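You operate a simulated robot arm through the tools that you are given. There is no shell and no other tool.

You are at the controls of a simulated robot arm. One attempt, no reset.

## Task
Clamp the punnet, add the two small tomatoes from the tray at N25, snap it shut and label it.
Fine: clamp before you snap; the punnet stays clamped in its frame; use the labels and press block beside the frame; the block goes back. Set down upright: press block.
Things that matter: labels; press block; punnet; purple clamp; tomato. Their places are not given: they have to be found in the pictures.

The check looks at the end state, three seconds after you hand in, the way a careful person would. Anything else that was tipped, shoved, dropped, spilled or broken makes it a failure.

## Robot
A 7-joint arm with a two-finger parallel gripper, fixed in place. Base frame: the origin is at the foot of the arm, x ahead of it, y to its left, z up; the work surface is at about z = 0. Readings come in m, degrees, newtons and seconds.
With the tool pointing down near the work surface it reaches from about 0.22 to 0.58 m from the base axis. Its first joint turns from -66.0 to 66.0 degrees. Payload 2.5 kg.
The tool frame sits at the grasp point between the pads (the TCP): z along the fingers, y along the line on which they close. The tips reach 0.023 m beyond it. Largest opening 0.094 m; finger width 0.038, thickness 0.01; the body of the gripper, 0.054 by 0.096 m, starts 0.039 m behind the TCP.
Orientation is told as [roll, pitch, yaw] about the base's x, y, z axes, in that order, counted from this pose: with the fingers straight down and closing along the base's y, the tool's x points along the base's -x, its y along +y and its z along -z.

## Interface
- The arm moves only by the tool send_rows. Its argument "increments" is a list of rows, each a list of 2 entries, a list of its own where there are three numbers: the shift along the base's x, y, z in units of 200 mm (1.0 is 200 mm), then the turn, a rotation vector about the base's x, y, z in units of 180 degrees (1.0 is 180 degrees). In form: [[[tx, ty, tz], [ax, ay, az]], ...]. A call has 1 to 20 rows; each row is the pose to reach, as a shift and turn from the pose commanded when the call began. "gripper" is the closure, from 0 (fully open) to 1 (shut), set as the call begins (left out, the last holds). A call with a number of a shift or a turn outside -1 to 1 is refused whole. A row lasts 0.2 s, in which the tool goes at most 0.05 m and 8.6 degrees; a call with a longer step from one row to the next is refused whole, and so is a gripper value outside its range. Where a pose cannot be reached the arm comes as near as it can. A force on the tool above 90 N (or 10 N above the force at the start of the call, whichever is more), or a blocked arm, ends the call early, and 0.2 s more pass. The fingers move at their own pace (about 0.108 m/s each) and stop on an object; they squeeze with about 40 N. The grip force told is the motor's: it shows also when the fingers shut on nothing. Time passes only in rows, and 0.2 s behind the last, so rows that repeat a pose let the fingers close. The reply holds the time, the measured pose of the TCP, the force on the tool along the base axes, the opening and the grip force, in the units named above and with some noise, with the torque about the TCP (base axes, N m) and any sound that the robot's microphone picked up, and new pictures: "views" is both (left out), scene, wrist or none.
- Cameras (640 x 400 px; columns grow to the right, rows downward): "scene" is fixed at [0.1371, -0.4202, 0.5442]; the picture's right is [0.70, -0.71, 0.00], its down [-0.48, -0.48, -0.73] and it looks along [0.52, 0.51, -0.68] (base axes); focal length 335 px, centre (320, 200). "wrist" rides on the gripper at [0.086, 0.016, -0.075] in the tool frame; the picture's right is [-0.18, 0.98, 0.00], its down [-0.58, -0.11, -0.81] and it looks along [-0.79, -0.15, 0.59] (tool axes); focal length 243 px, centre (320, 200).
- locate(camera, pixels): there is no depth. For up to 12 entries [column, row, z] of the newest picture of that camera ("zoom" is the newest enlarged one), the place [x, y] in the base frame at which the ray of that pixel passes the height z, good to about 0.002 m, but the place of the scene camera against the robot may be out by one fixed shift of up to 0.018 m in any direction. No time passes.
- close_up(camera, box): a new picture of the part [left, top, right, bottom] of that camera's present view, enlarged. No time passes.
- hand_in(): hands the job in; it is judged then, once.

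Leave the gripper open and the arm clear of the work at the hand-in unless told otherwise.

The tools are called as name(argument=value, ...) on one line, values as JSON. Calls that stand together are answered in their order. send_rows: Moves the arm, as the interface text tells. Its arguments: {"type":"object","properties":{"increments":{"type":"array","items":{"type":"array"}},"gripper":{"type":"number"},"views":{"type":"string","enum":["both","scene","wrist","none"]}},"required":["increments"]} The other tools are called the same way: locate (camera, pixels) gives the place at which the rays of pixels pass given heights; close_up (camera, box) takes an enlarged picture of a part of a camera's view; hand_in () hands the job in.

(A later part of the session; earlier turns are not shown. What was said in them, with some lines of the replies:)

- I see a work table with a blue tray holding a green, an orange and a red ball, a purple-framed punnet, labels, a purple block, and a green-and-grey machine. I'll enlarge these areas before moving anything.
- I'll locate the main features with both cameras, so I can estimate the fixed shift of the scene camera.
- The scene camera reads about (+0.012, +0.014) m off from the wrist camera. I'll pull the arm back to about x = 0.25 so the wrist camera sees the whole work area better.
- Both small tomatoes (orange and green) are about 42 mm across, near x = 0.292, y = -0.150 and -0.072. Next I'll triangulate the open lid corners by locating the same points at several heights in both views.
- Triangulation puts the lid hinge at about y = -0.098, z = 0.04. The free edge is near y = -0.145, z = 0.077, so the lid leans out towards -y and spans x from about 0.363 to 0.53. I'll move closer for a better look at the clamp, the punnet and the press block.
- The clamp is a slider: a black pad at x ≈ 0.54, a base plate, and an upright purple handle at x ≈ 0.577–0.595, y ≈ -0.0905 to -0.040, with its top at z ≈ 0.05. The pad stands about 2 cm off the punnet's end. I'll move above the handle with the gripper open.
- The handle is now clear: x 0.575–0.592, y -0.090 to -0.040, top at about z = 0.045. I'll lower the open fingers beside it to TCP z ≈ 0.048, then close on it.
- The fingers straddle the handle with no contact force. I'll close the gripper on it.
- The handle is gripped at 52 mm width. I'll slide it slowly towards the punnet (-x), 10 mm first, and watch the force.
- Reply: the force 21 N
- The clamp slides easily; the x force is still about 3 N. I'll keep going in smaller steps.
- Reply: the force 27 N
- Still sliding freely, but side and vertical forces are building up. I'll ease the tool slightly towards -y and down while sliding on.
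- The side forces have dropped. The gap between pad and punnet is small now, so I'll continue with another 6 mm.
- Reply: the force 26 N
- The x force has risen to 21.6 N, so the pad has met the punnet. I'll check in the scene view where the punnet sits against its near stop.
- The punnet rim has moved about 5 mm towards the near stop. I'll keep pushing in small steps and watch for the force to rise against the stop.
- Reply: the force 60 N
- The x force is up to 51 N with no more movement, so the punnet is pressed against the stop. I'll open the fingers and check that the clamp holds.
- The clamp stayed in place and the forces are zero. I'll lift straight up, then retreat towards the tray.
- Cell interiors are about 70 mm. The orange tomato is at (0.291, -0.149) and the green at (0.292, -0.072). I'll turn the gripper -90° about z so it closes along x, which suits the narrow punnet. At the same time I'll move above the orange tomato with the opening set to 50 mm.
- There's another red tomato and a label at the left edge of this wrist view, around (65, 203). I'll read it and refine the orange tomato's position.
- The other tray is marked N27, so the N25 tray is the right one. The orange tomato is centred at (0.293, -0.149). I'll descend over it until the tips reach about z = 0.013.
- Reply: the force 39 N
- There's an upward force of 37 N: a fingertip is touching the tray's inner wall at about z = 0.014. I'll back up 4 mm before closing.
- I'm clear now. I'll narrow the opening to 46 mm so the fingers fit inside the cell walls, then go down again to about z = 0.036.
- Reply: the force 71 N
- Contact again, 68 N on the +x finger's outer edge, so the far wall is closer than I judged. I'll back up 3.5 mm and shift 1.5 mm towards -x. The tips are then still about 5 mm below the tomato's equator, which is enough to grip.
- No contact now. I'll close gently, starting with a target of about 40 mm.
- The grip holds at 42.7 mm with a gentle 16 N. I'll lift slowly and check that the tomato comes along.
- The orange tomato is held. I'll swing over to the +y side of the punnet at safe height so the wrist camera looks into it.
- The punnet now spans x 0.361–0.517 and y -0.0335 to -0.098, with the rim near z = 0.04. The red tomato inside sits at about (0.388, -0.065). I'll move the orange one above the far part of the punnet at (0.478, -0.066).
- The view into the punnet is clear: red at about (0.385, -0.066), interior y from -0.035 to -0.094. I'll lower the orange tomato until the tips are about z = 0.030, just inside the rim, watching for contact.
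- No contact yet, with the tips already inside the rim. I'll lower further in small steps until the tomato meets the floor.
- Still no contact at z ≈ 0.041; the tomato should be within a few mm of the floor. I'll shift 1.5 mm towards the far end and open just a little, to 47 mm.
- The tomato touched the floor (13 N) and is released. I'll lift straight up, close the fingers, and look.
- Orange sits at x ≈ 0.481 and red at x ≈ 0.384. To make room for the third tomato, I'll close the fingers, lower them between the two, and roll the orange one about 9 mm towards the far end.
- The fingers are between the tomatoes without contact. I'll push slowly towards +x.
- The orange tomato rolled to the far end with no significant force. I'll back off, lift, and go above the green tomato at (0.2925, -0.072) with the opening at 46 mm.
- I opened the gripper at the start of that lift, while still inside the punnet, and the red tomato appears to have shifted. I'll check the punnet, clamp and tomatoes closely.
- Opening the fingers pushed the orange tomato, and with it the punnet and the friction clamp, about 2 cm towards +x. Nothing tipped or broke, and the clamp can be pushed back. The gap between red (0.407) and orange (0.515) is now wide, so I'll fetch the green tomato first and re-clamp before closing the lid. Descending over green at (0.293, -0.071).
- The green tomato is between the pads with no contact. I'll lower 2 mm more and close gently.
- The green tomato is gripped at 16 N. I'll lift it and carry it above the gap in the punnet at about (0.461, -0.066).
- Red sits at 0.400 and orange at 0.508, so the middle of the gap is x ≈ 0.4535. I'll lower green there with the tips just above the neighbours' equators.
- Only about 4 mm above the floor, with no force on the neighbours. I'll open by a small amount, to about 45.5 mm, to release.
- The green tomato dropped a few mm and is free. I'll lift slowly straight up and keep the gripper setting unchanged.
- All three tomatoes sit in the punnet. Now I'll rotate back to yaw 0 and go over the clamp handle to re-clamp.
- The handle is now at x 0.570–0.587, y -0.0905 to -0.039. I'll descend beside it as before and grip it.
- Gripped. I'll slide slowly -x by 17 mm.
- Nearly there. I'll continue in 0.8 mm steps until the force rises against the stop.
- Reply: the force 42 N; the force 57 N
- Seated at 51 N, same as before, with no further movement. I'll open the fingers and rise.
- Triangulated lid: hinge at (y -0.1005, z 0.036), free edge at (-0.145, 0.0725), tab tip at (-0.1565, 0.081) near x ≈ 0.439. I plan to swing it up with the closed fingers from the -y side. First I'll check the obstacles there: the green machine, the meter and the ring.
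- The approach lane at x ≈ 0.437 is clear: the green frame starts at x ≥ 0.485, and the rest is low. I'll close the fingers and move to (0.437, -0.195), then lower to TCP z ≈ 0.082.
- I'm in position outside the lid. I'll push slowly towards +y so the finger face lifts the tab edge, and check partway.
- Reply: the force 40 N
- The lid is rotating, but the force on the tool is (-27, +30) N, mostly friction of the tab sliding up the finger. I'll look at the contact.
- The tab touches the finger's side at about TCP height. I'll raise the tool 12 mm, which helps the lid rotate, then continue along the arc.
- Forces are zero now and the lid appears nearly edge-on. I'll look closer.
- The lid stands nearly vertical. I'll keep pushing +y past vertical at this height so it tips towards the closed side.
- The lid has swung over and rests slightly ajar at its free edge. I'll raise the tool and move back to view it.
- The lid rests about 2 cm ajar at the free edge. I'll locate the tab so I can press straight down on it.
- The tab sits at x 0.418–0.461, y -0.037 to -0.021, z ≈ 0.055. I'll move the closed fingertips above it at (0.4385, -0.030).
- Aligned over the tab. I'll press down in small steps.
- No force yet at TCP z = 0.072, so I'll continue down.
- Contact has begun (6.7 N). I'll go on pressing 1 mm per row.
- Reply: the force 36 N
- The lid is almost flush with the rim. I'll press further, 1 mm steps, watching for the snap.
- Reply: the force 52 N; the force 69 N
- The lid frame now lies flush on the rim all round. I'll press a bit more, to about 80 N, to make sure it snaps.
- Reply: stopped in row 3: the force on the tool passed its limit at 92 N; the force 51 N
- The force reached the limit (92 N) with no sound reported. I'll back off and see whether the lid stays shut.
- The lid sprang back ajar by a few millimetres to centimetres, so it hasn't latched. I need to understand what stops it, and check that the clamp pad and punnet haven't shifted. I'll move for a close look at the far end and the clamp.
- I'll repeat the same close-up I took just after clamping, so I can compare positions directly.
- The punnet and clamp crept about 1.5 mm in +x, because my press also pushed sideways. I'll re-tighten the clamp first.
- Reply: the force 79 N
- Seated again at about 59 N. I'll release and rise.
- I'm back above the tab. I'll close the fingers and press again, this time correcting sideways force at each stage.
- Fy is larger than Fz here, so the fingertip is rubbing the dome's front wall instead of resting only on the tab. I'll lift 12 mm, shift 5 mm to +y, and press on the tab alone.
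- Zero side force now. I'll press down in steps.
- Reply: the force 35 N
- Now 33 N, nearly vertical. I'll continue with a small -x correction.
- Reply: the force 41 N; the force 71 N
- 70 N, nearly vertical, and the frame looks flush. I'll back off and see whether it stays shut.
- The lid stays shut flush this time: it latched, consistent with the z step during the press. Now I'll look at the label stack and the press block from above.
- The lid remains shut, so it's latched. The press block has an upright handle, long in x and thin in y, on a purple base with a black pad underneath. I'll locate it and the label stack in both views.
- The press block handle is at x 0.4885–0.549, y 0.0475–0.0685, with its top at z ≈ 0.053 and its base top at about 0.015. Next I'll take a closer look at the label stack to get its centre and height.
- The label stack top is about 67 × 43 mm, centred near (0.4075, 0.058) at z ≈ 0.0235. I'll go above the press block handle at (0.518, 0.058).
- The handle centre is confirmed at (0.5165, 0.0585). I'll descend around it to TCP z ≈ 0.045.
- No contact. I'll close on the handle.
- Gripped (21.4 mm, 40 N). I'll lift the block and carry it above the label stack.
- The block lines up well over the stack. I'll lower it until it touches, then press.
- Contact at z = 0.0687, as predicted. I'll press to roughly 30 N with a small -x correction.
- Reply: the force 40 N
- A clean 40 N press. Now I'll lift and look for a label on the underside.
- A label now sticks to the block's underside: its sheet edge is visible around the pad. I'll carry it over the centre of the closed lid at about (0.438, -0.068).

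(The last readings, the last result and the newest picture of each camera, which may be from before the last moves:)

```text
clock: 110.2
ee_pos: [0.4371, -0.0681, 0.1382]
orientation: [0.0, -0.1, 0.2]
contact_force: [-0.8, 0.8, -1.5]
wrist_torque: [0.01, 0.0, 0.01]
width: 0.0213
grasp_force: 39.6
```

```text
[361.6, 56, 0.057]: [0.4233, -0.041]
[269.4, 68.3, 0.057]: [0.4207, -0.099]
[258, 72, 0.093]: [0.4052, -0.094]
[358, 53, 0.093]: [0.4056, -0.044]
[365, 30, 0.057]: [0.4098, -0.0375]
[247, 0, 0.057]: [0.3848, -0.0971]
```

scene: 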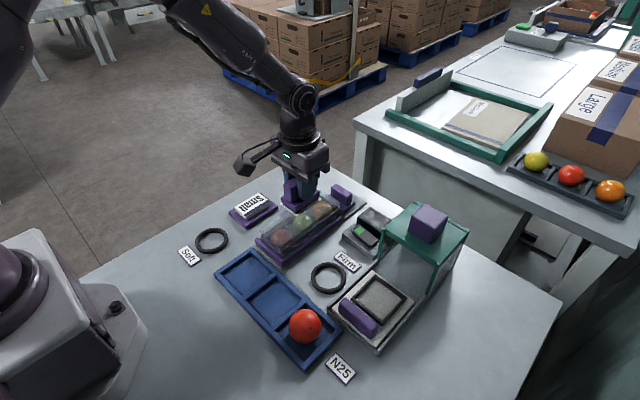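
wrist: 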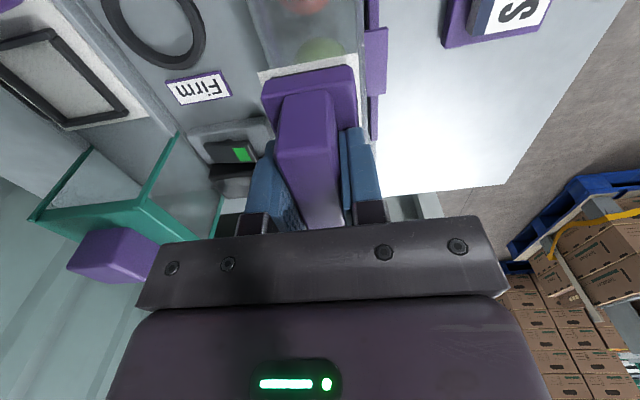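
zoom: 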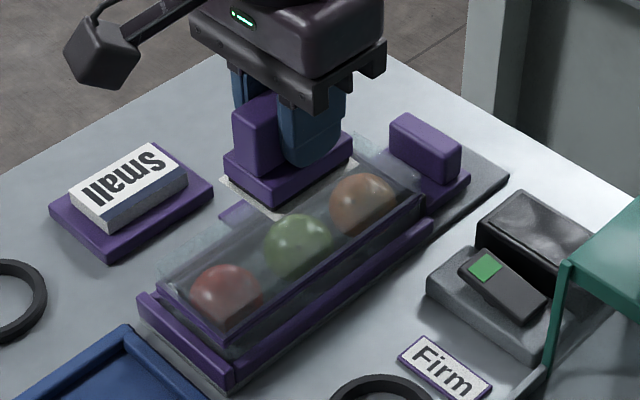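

The label (y -0.094 to -0.044) fits the dome top (y -0.099 to -0.041). I'll lower the block gently until contact.

send_rows(increments=[[[0, -0.004, -0.06], [0, 0, 0]], [[0, -0.004, -0.11], [0, 0, 0]], [[0, -0.004, -0.14], [0, 0, 0]], [[0, -0.004, -0.155], [0, 0, 0]], [[0, -0.004, -0.165], [0, 0, 0]], [[0, -0.004, -0.17], [0, 0, 0]]], views="wrist")

```text
clock: 111.5
ee_pos: [0.4379, -0.0686, 0.1022]
orientation: [0.0, -0.1, 0.0]
contact_force: [0.8, 0.1, -0.6]
wrist_torque: [-0.01, 0.02, 0.0]
width: 0.0216
grasp_force: 40.0
```

wrist: 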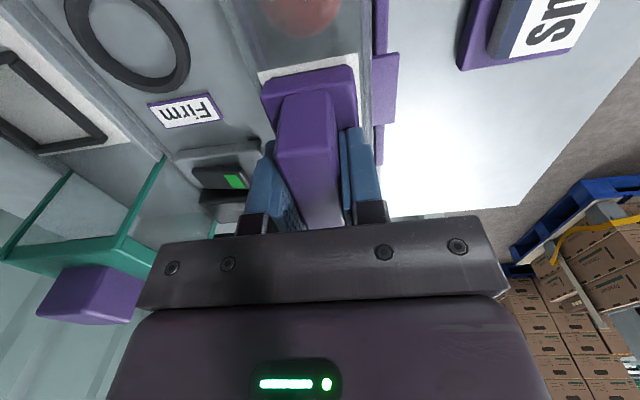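

No contact yet at z = 0.102. Continuing down 1 mm per row.

send_rows(increments=[[[0, 0, -0.005], [0, 0, 0]], [[0, 0, -0.01], [0, 0, 0]], [[0, 0, -0.015], [0, 0, 0]], [[0, 0, -0.02], [0, 0, 0]], [[0, 0, -0.025], [0, 0, 0]]], views="wrist")

```text
clock: 112.8
ee_pos: [0.4401, -0.0703, 0.0983]
orientation: [0.0, -0.3, 0.0]
contact_force: [-9.6, 3.3, 35.6]
wrist_torque: [-0.27, 0.25, -0.03]
width: 0.0214
grasp_force: 40.1
```

wrist: 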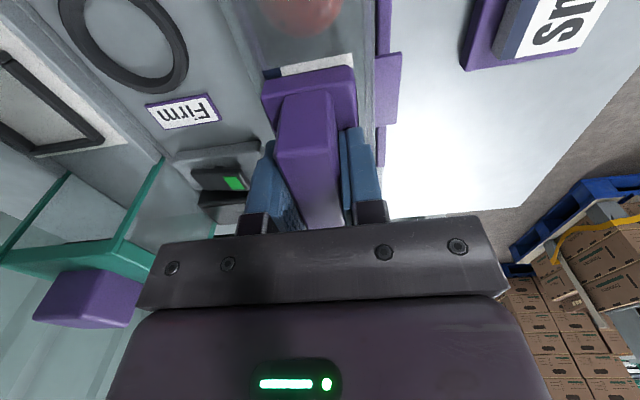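

35 N of contact, and the label's printed face (blue stripe and white) now shows around the block. I'll hold the press briefly with a small -x correction, then lift.

send_rows(increments=[[[-0.004, 0, -0.002], [0, 0, 0]], [[-0.007, 0, -0.004], [0, 0, 0]], [[-0.007, 0, -0.004], [0, 0, 0]], [[-0.007, 0, -0.004], [0, 0, 0]]], views="none")

send_rows(increments=[[[0, 0, 0.02], [0, 0, 0]], [[0, 0, 0.06], [0, 0, 0]], [[0, 0, 0.12], [0, 0, 0]], [[0, 0, 0.2], [0, 0, 0]], [[0, 0, 0.28], [0, 0, 0]]], views="both")

close_up(camera="scene", box=[245, 150, 375, 270])

close_up(camera="wrist", box=[210, 0, 410, 125])

```text
clock: 113.8
ee_pos: [0.4401, -0.0695, 0.0987]
orientation: [-0.1, -0.7, 0.1]
contact_force: [6.8, 3.8, 33.8]
wrist_torque: [-0.14, 0.14, 0.03]
width: 0.0215
grasp_force: 40.1
```

```text
clock: 115.0
ee_pos: [0.4368, -0.0696, 0.1531]
orientation: [0.0, -0.1, 0.1]
contact_force: [0.1, 0.0, -0.6]
wrist_torque: [0.0, 0.04, 0.0]
width: 0.0216
grasp_force: 40.2
```

scene: 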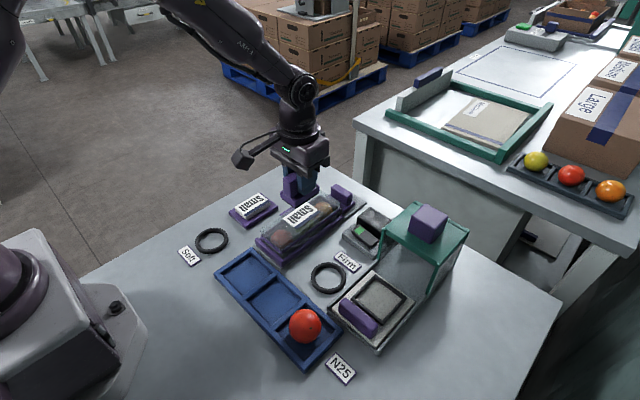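
wrist: 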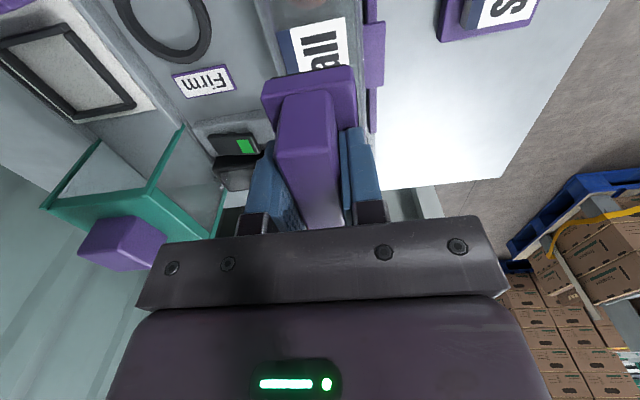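

```text
3.33 times, centred on (310, 210) of scene
```

zoom: 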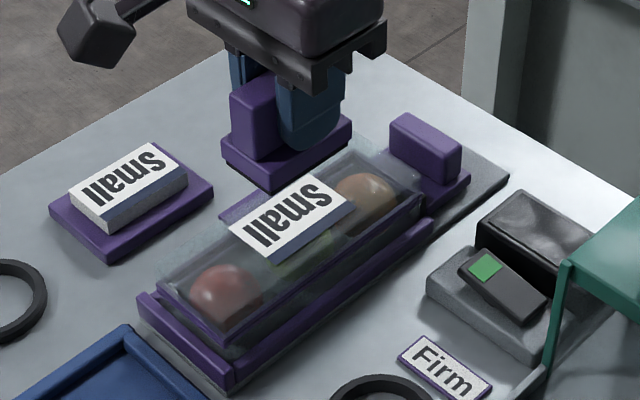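

```text
3.20 times, centred on (310, 62) of wrist
```

zoom: 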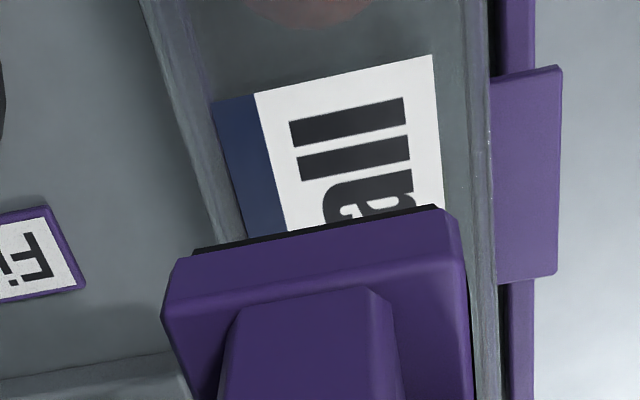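

The "Small" label is now on the lid, facing up. Next I'll return the block to its original spot. Summing my commanded shifts, the way back is (+0.398, +0.645, -0.546) units.

send_rows(increments=[[[0.04, 0.08, 0], [0, 0, 0]], [[0.11, 0.2, 0], [0, 0, 0]], [[0.19, 0.33, 0], [0, 0, 0]], [[0.27, 0.46, 0], [0, 0, 0]], [[0.35, 0.57, -0.05], [0, 0, 0]], [[0.393, 0.635, -0.15], [0, 0, 0]], [[0.398, 0.645, -0.27], [0, 0, 0]], [[0.398, 0.645, -0.38], [0, 0, 0]], [[0.398, 0.645, -0.46], [0, 0, 0]], [[0.398, 0.645, -0.5], [0, 0, 0]]], views="both")

close_up(camera="scene", box=[220, 135, 370, 245])

```text
clock: 117.2
ee_pos: [0.5154, 0.0607, 0.0511]
orientation: [0.0, -0.1, 0.0]
contact_force: [-0.1, 0.4, -0.4]
wrist_torque: [0.02, 0.01, -0.05]
width: 0.0215
grasp_force: 40.0
```

scene: 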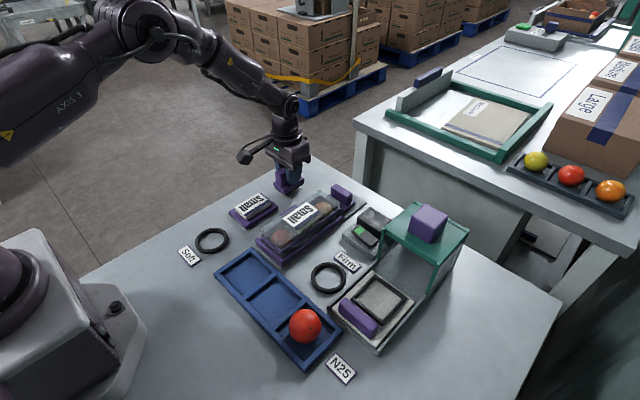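
wrist: 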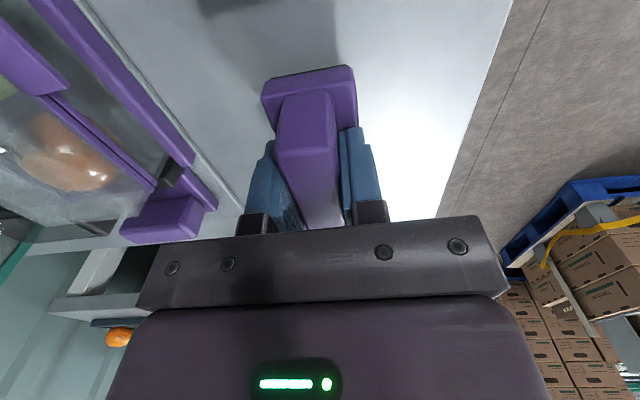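

```text
3.64 times, centred on (295, 190) of scene
```

zoom: 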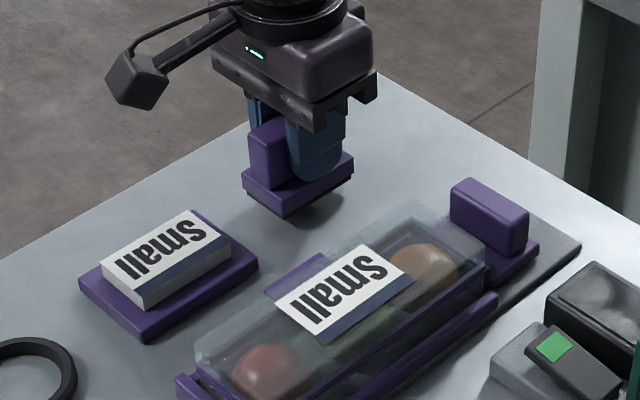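

The block is about a centimetre above the table. I'll lower it the rest of the way slowly until it touches.

send_rows(increments=[[[0, 0, -0.015], [0, 0, 0]], [[0, 0, -0.03], [0, 0, 0]], [[0, 0, -0.04], [0, 0, 0]], [[0, 0, -0.046], [0, 0, 0]]], views="wrist")

```text
clock: 118.2
ee_pos: [0.5166, 0.0593, 0.0433]
orientation: [0.0, 0.0, 0.0]
contact_force: [-0.2, 0.8, -1.1]
wrist_torque: [0.01, -0.01, 0.0]
width: 0.0215
grasp_force: 39.8
```

wrist: 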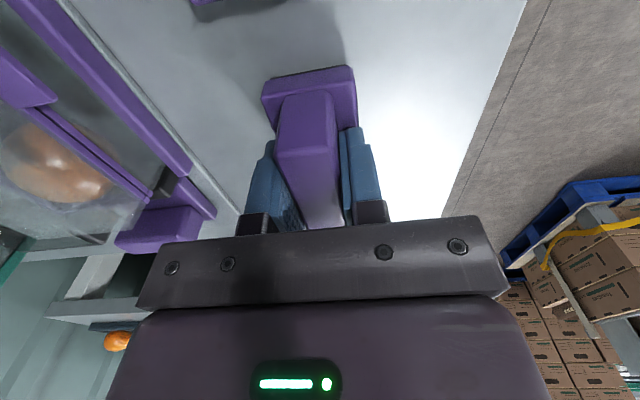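

send_rows(increments=[[[0, 0, -0.003], [0, 0, 0]], [[0, 0, -0.006], [0, 0, 0]], [[0, 0, -0.006], [0, 0, 0]]], views="none")

```text
clock: 119.0
ee_pos: [0.518, 0.0582, 0.0425]
orientation: [0.0, -0.2, -0.1]
contact_force: [-2.9, -0.6, 5.9]
wrist_torque: [0.01, -0.11, -0.01]
width: 0.0216
grasp_force: 39.8
```

Light contact of 6 N: the block rests on the table. I'll open the gripper moderately, with the arm still.

send_rows(increments=[[[0, 0, 0], [0, 0, 0]], [[0, 0, 0], [0, 0, 0]], [[0, 0, 0], [0, 0, 0]], [[0, 0, 0], [0, 0, 0]]], gripper=0.4, views="none")

send_rows(increments=[[[0, 0, 0.05], [0, 0, 0]], [[0, 0, 0.15], [0, 0, 0]], [[0, 0, 0.3], [0, 0, 0]], [[0, 0, 0.45], [0, 0, 0]], [[-0.15, -0.05, 0.6], [0, 0, 0]], [[-0.35, -0.15, 0.7], [0, 0, 0]], [[-0.55, -0.25, 0.75], [0, 0, 0]], [[-0.75, -0.35, 0.78], [0, 0, 0]]], gripper=0.4, views="both")

close_up(camera="scene", box=[220, 145, 370, 265])

close_up(camera="wrist", box=[180, 0, 480, 200])

```text
clock: 120.0
ee_pos: [0.5165, 0.0592, 0.0427]
orientation: [-0.1, -0.1, 0.0]
contact_force: [-0.2, 0.6, -0.4]
wrist_torque: [0.01, 0.03, -0.01]
width: 0.0565
grasp_force: 0.1
```

```text
clock: 121.8
ee_pos: [0.3639, -0.0103, 0.1952]
orientation: [0.0, -0.1, 0.1]
contact_force: [-0.6, -0.3, 0.0]
wrist_torque: [-0.01, 0.0, 0.02]
width: 0.0564
grasp_force: 0.0
```

scene: 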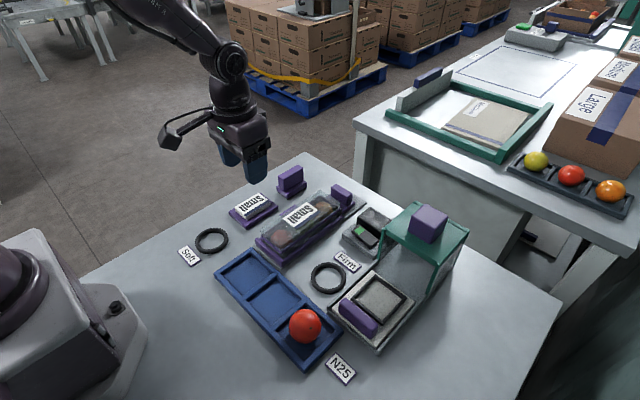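
wrist: 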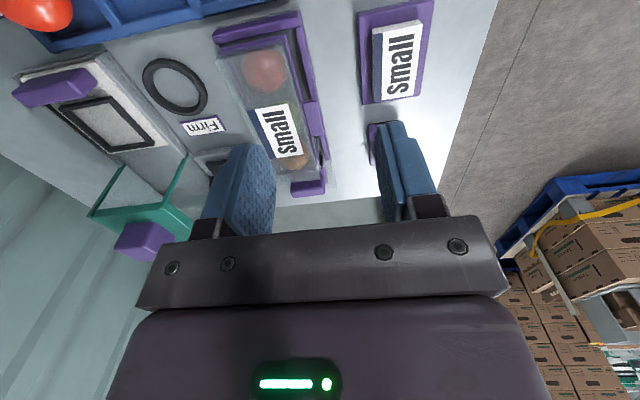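

```text
3.33 times, centred on (295, 205) of scene
```

zoom: 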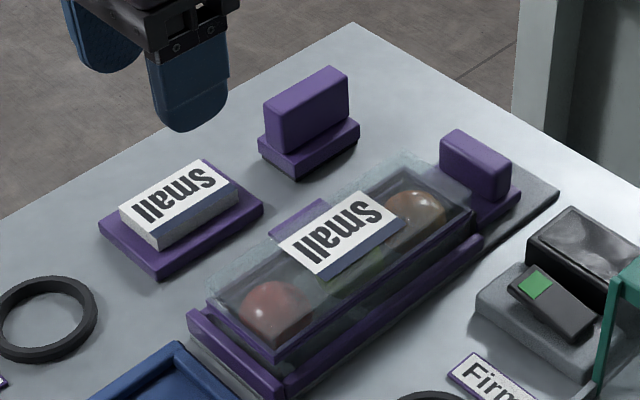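

```text
2.00 times, centred on (330, 100) of wrist
```

zoom: 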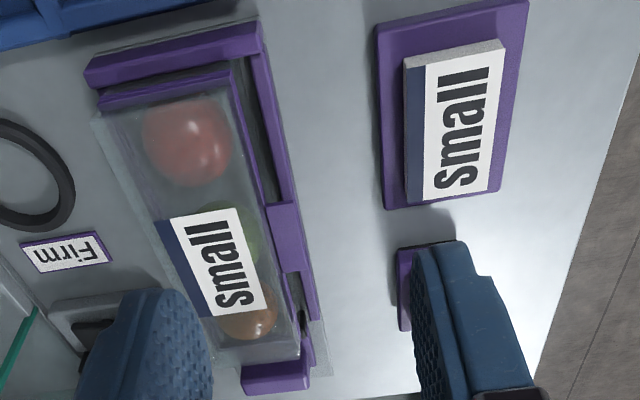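

The block stands upright in its place. Now I'll re-check the clamp and punnet against the reference close-up taken just after clamping.

close_up(camera="scene", box=[245, 180, 375, 270])

close_up(camera="scene", box=[315, 180, 375, 225])

close_up(camera="wrist", box=[270, 120, 380, 200])

```text
4.44 times, centred on (310, 225) of scene
```

zoom: 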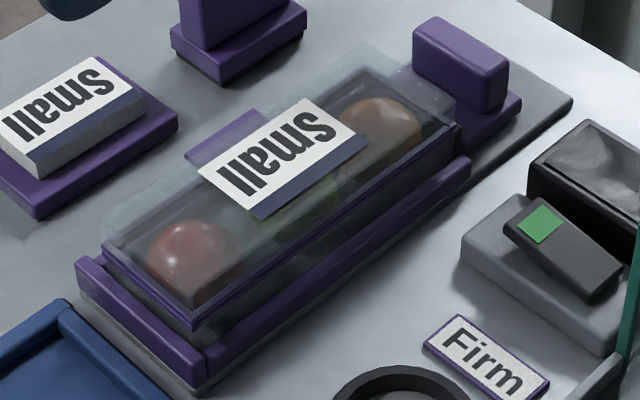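

```text
8.89 times, centred on (345, 202) of scene
```

zoom: 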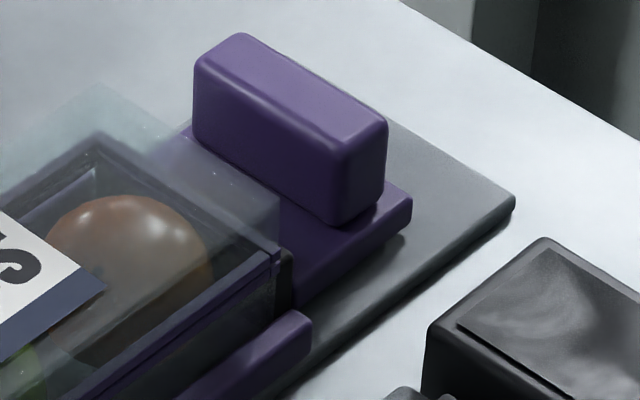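

```text
5.00 times, centred on (325, 160) of wrist
```

zoom: 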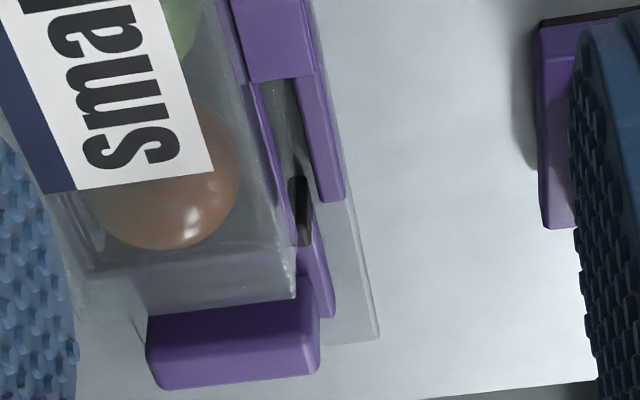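

Everything looks right. The clamp base reads only about 0.7 mm off the reference, but I'll re-tighten the clamp once more, gently, to be sure it's snug. Moving above the handle.

send_rows(increments=[[[0.15, -0.04, 0], [0, 0, 0]], [[0.32, -0.1, 0], [0, 0, 0]], [[0.49, -0.16, 0], [0, 0, 0]], [[0.66, -0.22, 0], [0, 0, 0]], [[0.82, -0.265, -0.05], [0, 0, 0]], [[0.94, -0.271, -0.15], [0, 0, 0]], [[0.97, -0.271, -0.28], [0, 0, 0]], [[0.97, -0.271, -0.4], [0, 0, 0]]], gripper=0.1, views="both")

close_up(camera="wrist", box=[220, 0, 400, 130])

```text
clock: 123.5
ee_pos: [0.5564, -0.0634, 0.1169]
orientation: [0.0, -0.1, 0.0]
contact_force: [-0.4, 0.3, 0.7]
wrist_torque: [-0.02, 0.0, 0.01]
width: 0.0847
grasp_force: 0.0
```

scene: 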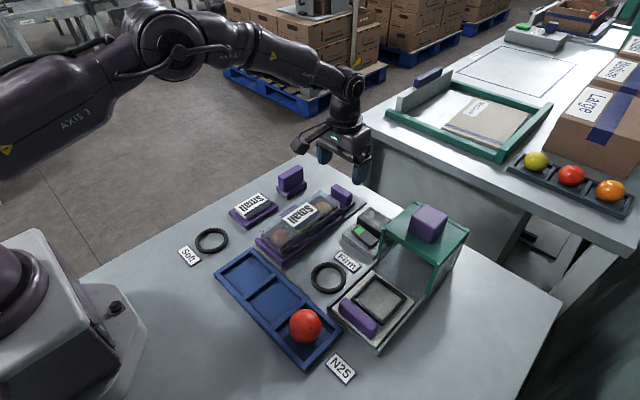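
wrist: 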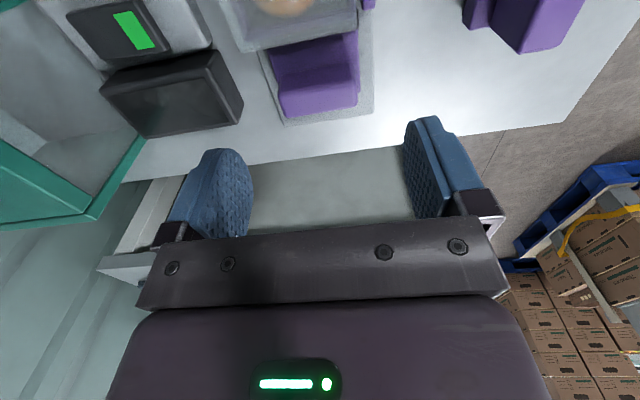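

```text
3.08 times, centred on (310, 65) of wrist
```

zoom: 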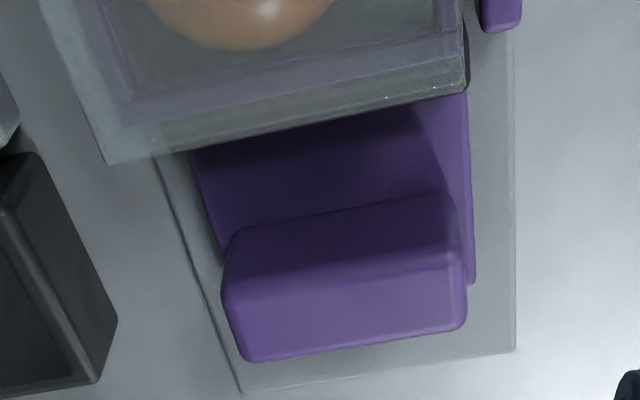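

locate(camera="zoom", pixels=[[230, 235, 0.02], [452, 195, 0.02], [238, 358, 0.045], [464, 325, 0.045]])

send_rows(increments=[[[0, -0.006, -0.1], [0, 0, 0]], [[0, -0.006, -0.2], [0, 0, 0]], [[0, -0.006, -0.28], [0, 0, 0]], [[0, -0.006, -0.33], [0, 0, 0]], [[0, -0.006, -0.35], [0, 0, 0]], [[0, -0.006, -0.35], [0, 0, 0]]], gripper=0.1, views="wrist")

```text
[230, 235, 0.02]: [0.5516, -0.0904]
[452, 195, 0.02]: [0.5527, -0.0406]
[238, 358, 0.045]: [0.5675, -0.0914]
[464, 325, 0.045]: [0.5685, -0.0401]
```

```text
clock: 125.0
ee_pos: [0.5597, -0.067, 0.0467]
orientation: [0.0, -0.1, 0.0]
contact_force: [-0.5, 0.2, -0.1]
wrist_torque: [0.03, -0.01, 0.0]
width: 0.0847
grasp_force: 0.0
```

wrist: 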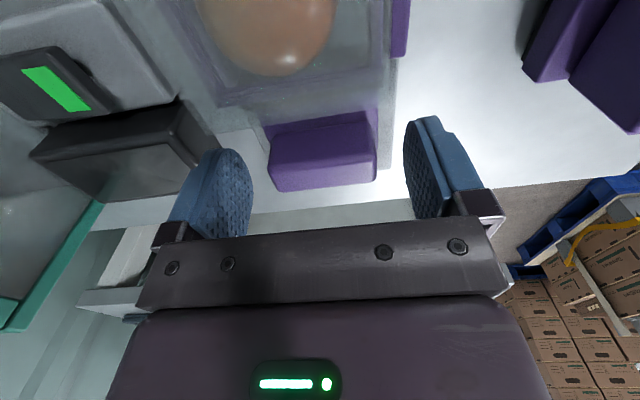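

The fingers straddle the handle. I'll close on it, then push -x in small steps until it's firm.

send_rows(increments=[[[0, 0.004, 0], [0, 0, 0]], [[0, 0.004, 0], [0, 0, 0]], [[0, 0.004, 0], [0, 0, 0]], [[0, 0.004, 0], [0, 0, 0]]], gripper=0.55, views="none")

send_rows(increments=[[[-0.005, 0, 0], [0, 0, 0]], [[-0.01, 0, 0], [0, 0, 0]], [[-0.015, 0, 0], [0, 0, 0]], [[-0.02, 0, 0], [0, 0, 0]], [[-0.02, 0, 0], [0, 0, 0]]], gripper=0.55, views="wrist")

```text
clock: 126.0
ee_pos: [0.5601, -0.065, 0.0475]
orientation: [0.1, -0.1, 0.0]
contact_force: [1.6, 3.7, -2.8]
wrist_torque: [0.08, -0.27, -0.34]
width: 0.052
grasp_force: 45.4
```

```text
clock: 127.2
ee_pos: [0.5602, -0.065, 0.0482]
orientation: [0.1, -0.8, 0.0]
contact_force: [46.6, -2.6, -36.6]
wrist_torque: [0.89, 0.26, -0.36]
width: 0.0519
grasp_force: 44.7
```

wrist: 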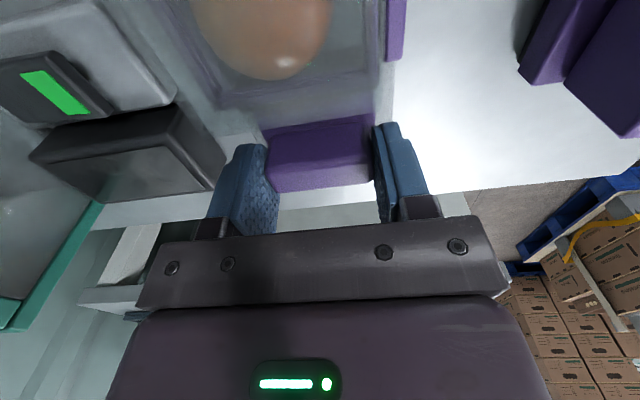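

The force rose at once without movement, so the clamp was already firm. I'll open and rise, then retreat.

send_rows(increments=[[[0.008, 0, 0], [0, 0, 0]], [[0.008, 0, 0], [0, 0, 0]], [[0.008, 0, 0], [0, 0, 0]]], gripper=0.1, views="none")

send_rows(increments=[[[0.015, 0, 0.15], [0, 0, 0]], [[0.015, 0, 0.35], [0, 0, 0]], [[0.015, 0, 0.55], [0, 0, 0]], [[-0.1, 0.05, 0.75], [0, 0, 0]], [[-0.3, 0.15, 0.85], [0, 0, 0]], [[-0.5, 0.25, 0.9], [0, 0, 0]], [[-0.7, 0.35, 0.95], [0, 0, 0]], [[-0.9, 0.4, 0.98], [0, 0, 0]]], gripper=0.1, views="both")

close_up(camera="scene", box=[220, 145, 370, 265])

close_up(camera="wrist", box=[180, 0, 480, 200])

```text
clock: 128.0
ee_pos: [0.5596, -0.0652, 0.0498]
orientation: [0.1, -0.1, 0.0]
contact_force: [-0.3, -0.4, -0.9]
wrist_torque: [0.0, 0.02, -0.01]
width: 0.0844
grasp_force: 0.1
```

```text
clock: 129.8
ee_pos: [0.3775, 0.0136, 0.2438]
orientation: [0.0, -0.1, 0.0]
contact_force: [0.1, -0.1, 0.1]
wrist_torque: [0.01, -0.02, -0.01]
width: 0.0844
grasp_force: 0.1
```

scene: 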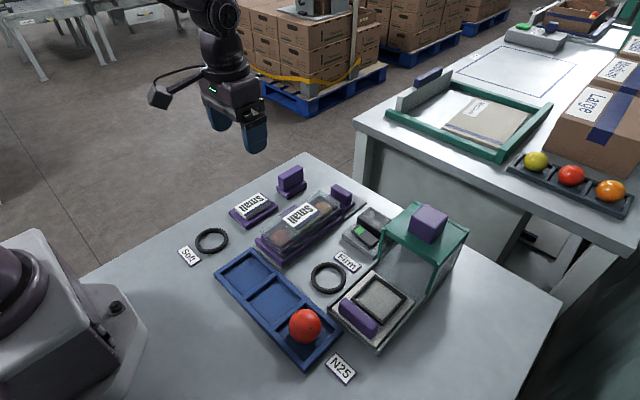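
wrist: 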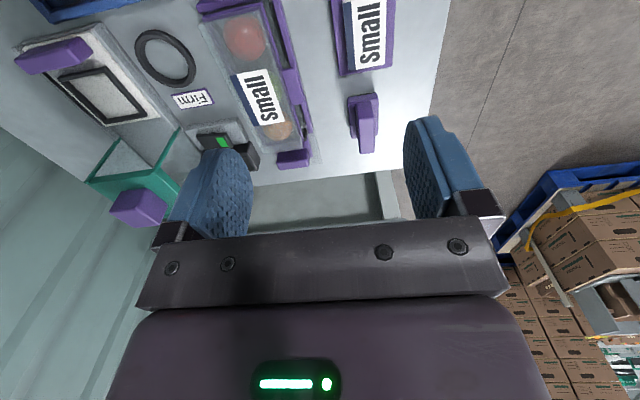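

```text
3.33 times, centred on (295, 205) of scene
```

zoom: 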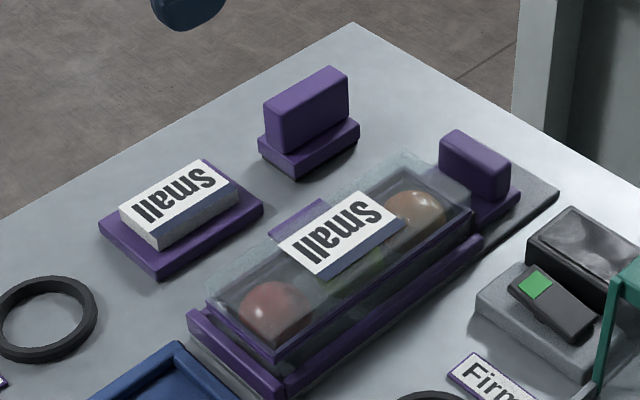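

```text
2.00 times, centred on (330, 100) of wrist
```

zoom: 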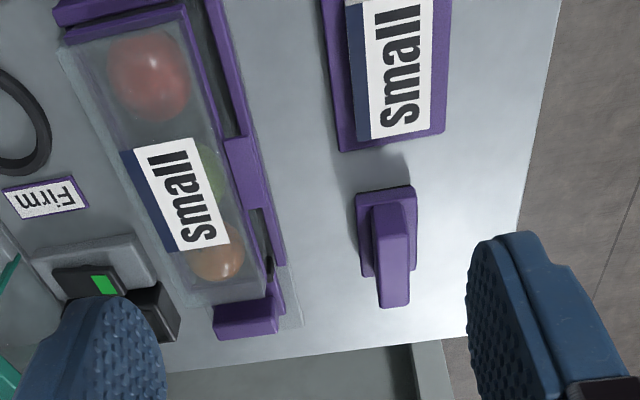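

The lid is shut and labelled, the clamp is tight, and the block is upright. One last check of the block's position against the original measurements (base front x ≈ 0.486, y 0.038–0.078).

locate(camera="zoom", pixels=[[356, 196, 0.015], [414, 188, 0.015], [372, 240, 0.053], [411, 235, 0.053], [383, 308, 0.053], [409, 302, 0.053], [416, 250, 0.015]])

close_up(camera="scene", box=[170, 150, 370, 275])

```text
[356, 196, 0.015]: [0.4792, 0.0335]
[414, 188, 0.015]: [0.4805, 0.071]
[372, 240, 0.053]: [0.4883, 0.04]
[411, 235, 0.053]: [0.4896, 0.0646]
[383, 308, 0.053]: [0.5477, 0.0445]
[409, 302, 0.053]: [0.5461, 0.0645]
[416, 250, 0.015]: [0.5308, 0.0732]
```

```text
3.20 times, centred on (270, 212) of scene
```

zoom: 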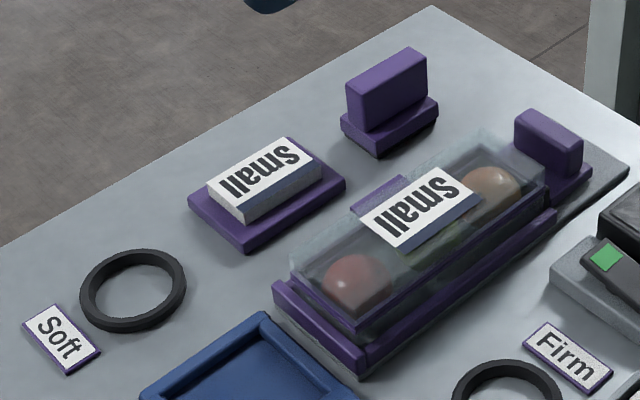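

Everything is in place: lid latched and labelled, clamp firm, label stack and tray untouched, and the block upright about 5 mm from where it stood. I'll open the gripper fully and move the arm back to a clear pose.

send_rows(increments=[[[-0.1, 0, 0.1], [0, 0, 0]], [[-0.25, 0, 0.2], [0, 0, 0]], [[-0.35, 0, 0.25], [0, 0, 0]], [[-0.35, 0, 0.25], [0, 0, 0]]], gripper=0.0, views="both")

close_up(camera="scene", box=[245, 180, 375, 270])

```text
clock: 130.8
ee_pos: [0.3079, 0.013, 0.2943]
orientation: [0.0, -0.1, -0.1]
contact_force: [0.9, -0.7, -0.6]
wrist_torque: [0.02, -0.01, -0.02]
width: 0.0943
grasp_force: 0.1
```

scene: 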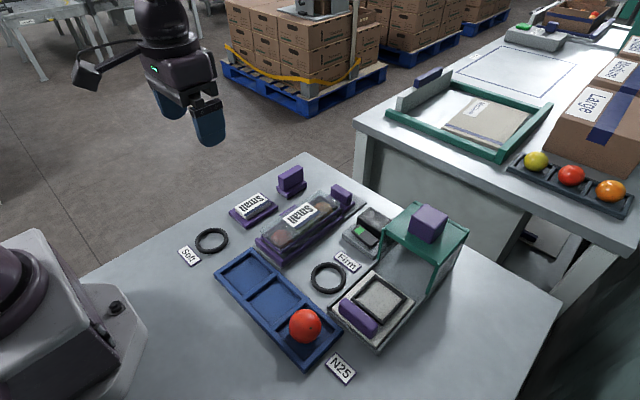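
wrist: 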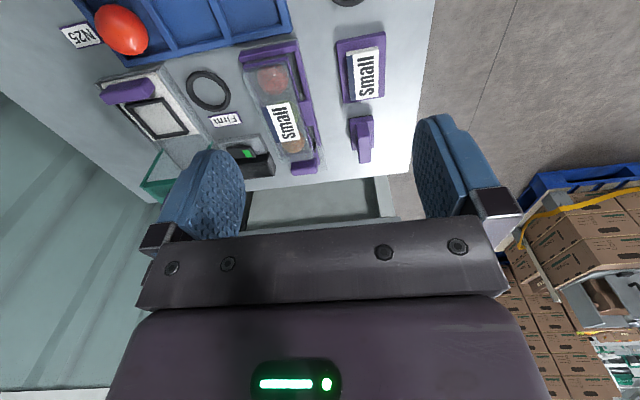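

```text
4.44 times, centred on (310, 225) of scene
```

zoom: 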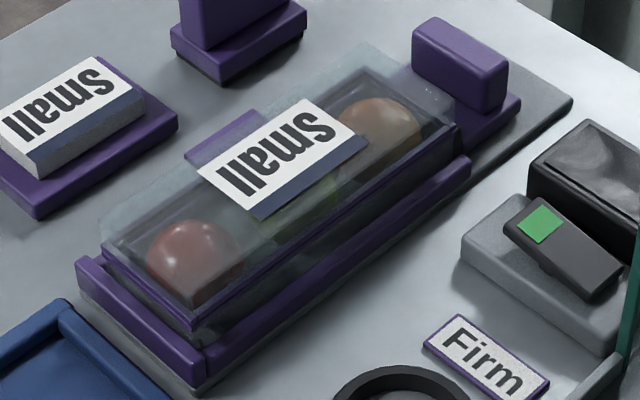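

The final view shows the punnet clamped, filled with three tomatoes, snapped shut and labelled "Small". The press block stands upright in its place, the gripper is open and the arm is clear. Handing in.

hand_in()

```text
The job is handed in.
```

I clamped the punnet, added the two small tomatoes (orange and green) from the N25 tray, and snapped it shut. It now has a "Small" label on the lid. The job is handed in; I don't have the check's result.

- **Clamp slip:** I opened the gripper while it was still inside the punnet, which pushed the punnet and clamp back about 2 cm. I re-clamped before closing the lid. A final push reached 47 N and the clamp didn't move.
- **Lid:** My first press went up to 92 N without latching and shifted the clamp about 1.5 mm, so I tightened it again. On the second press the lid latched and stayed flush. No click was picked up, so I'm going by its staying shut.
- **Press block:** It is upright and back in its place, about 5 mm from where it started.
- **Tray contact:** While reaching for the orange tomato, the fingers pressed on the tray wall twice, at up to 68 N. The tray doesn't appear to have moved.

The other items on the table look unmoved in the pictures. The gripper is open and the arm is clear.
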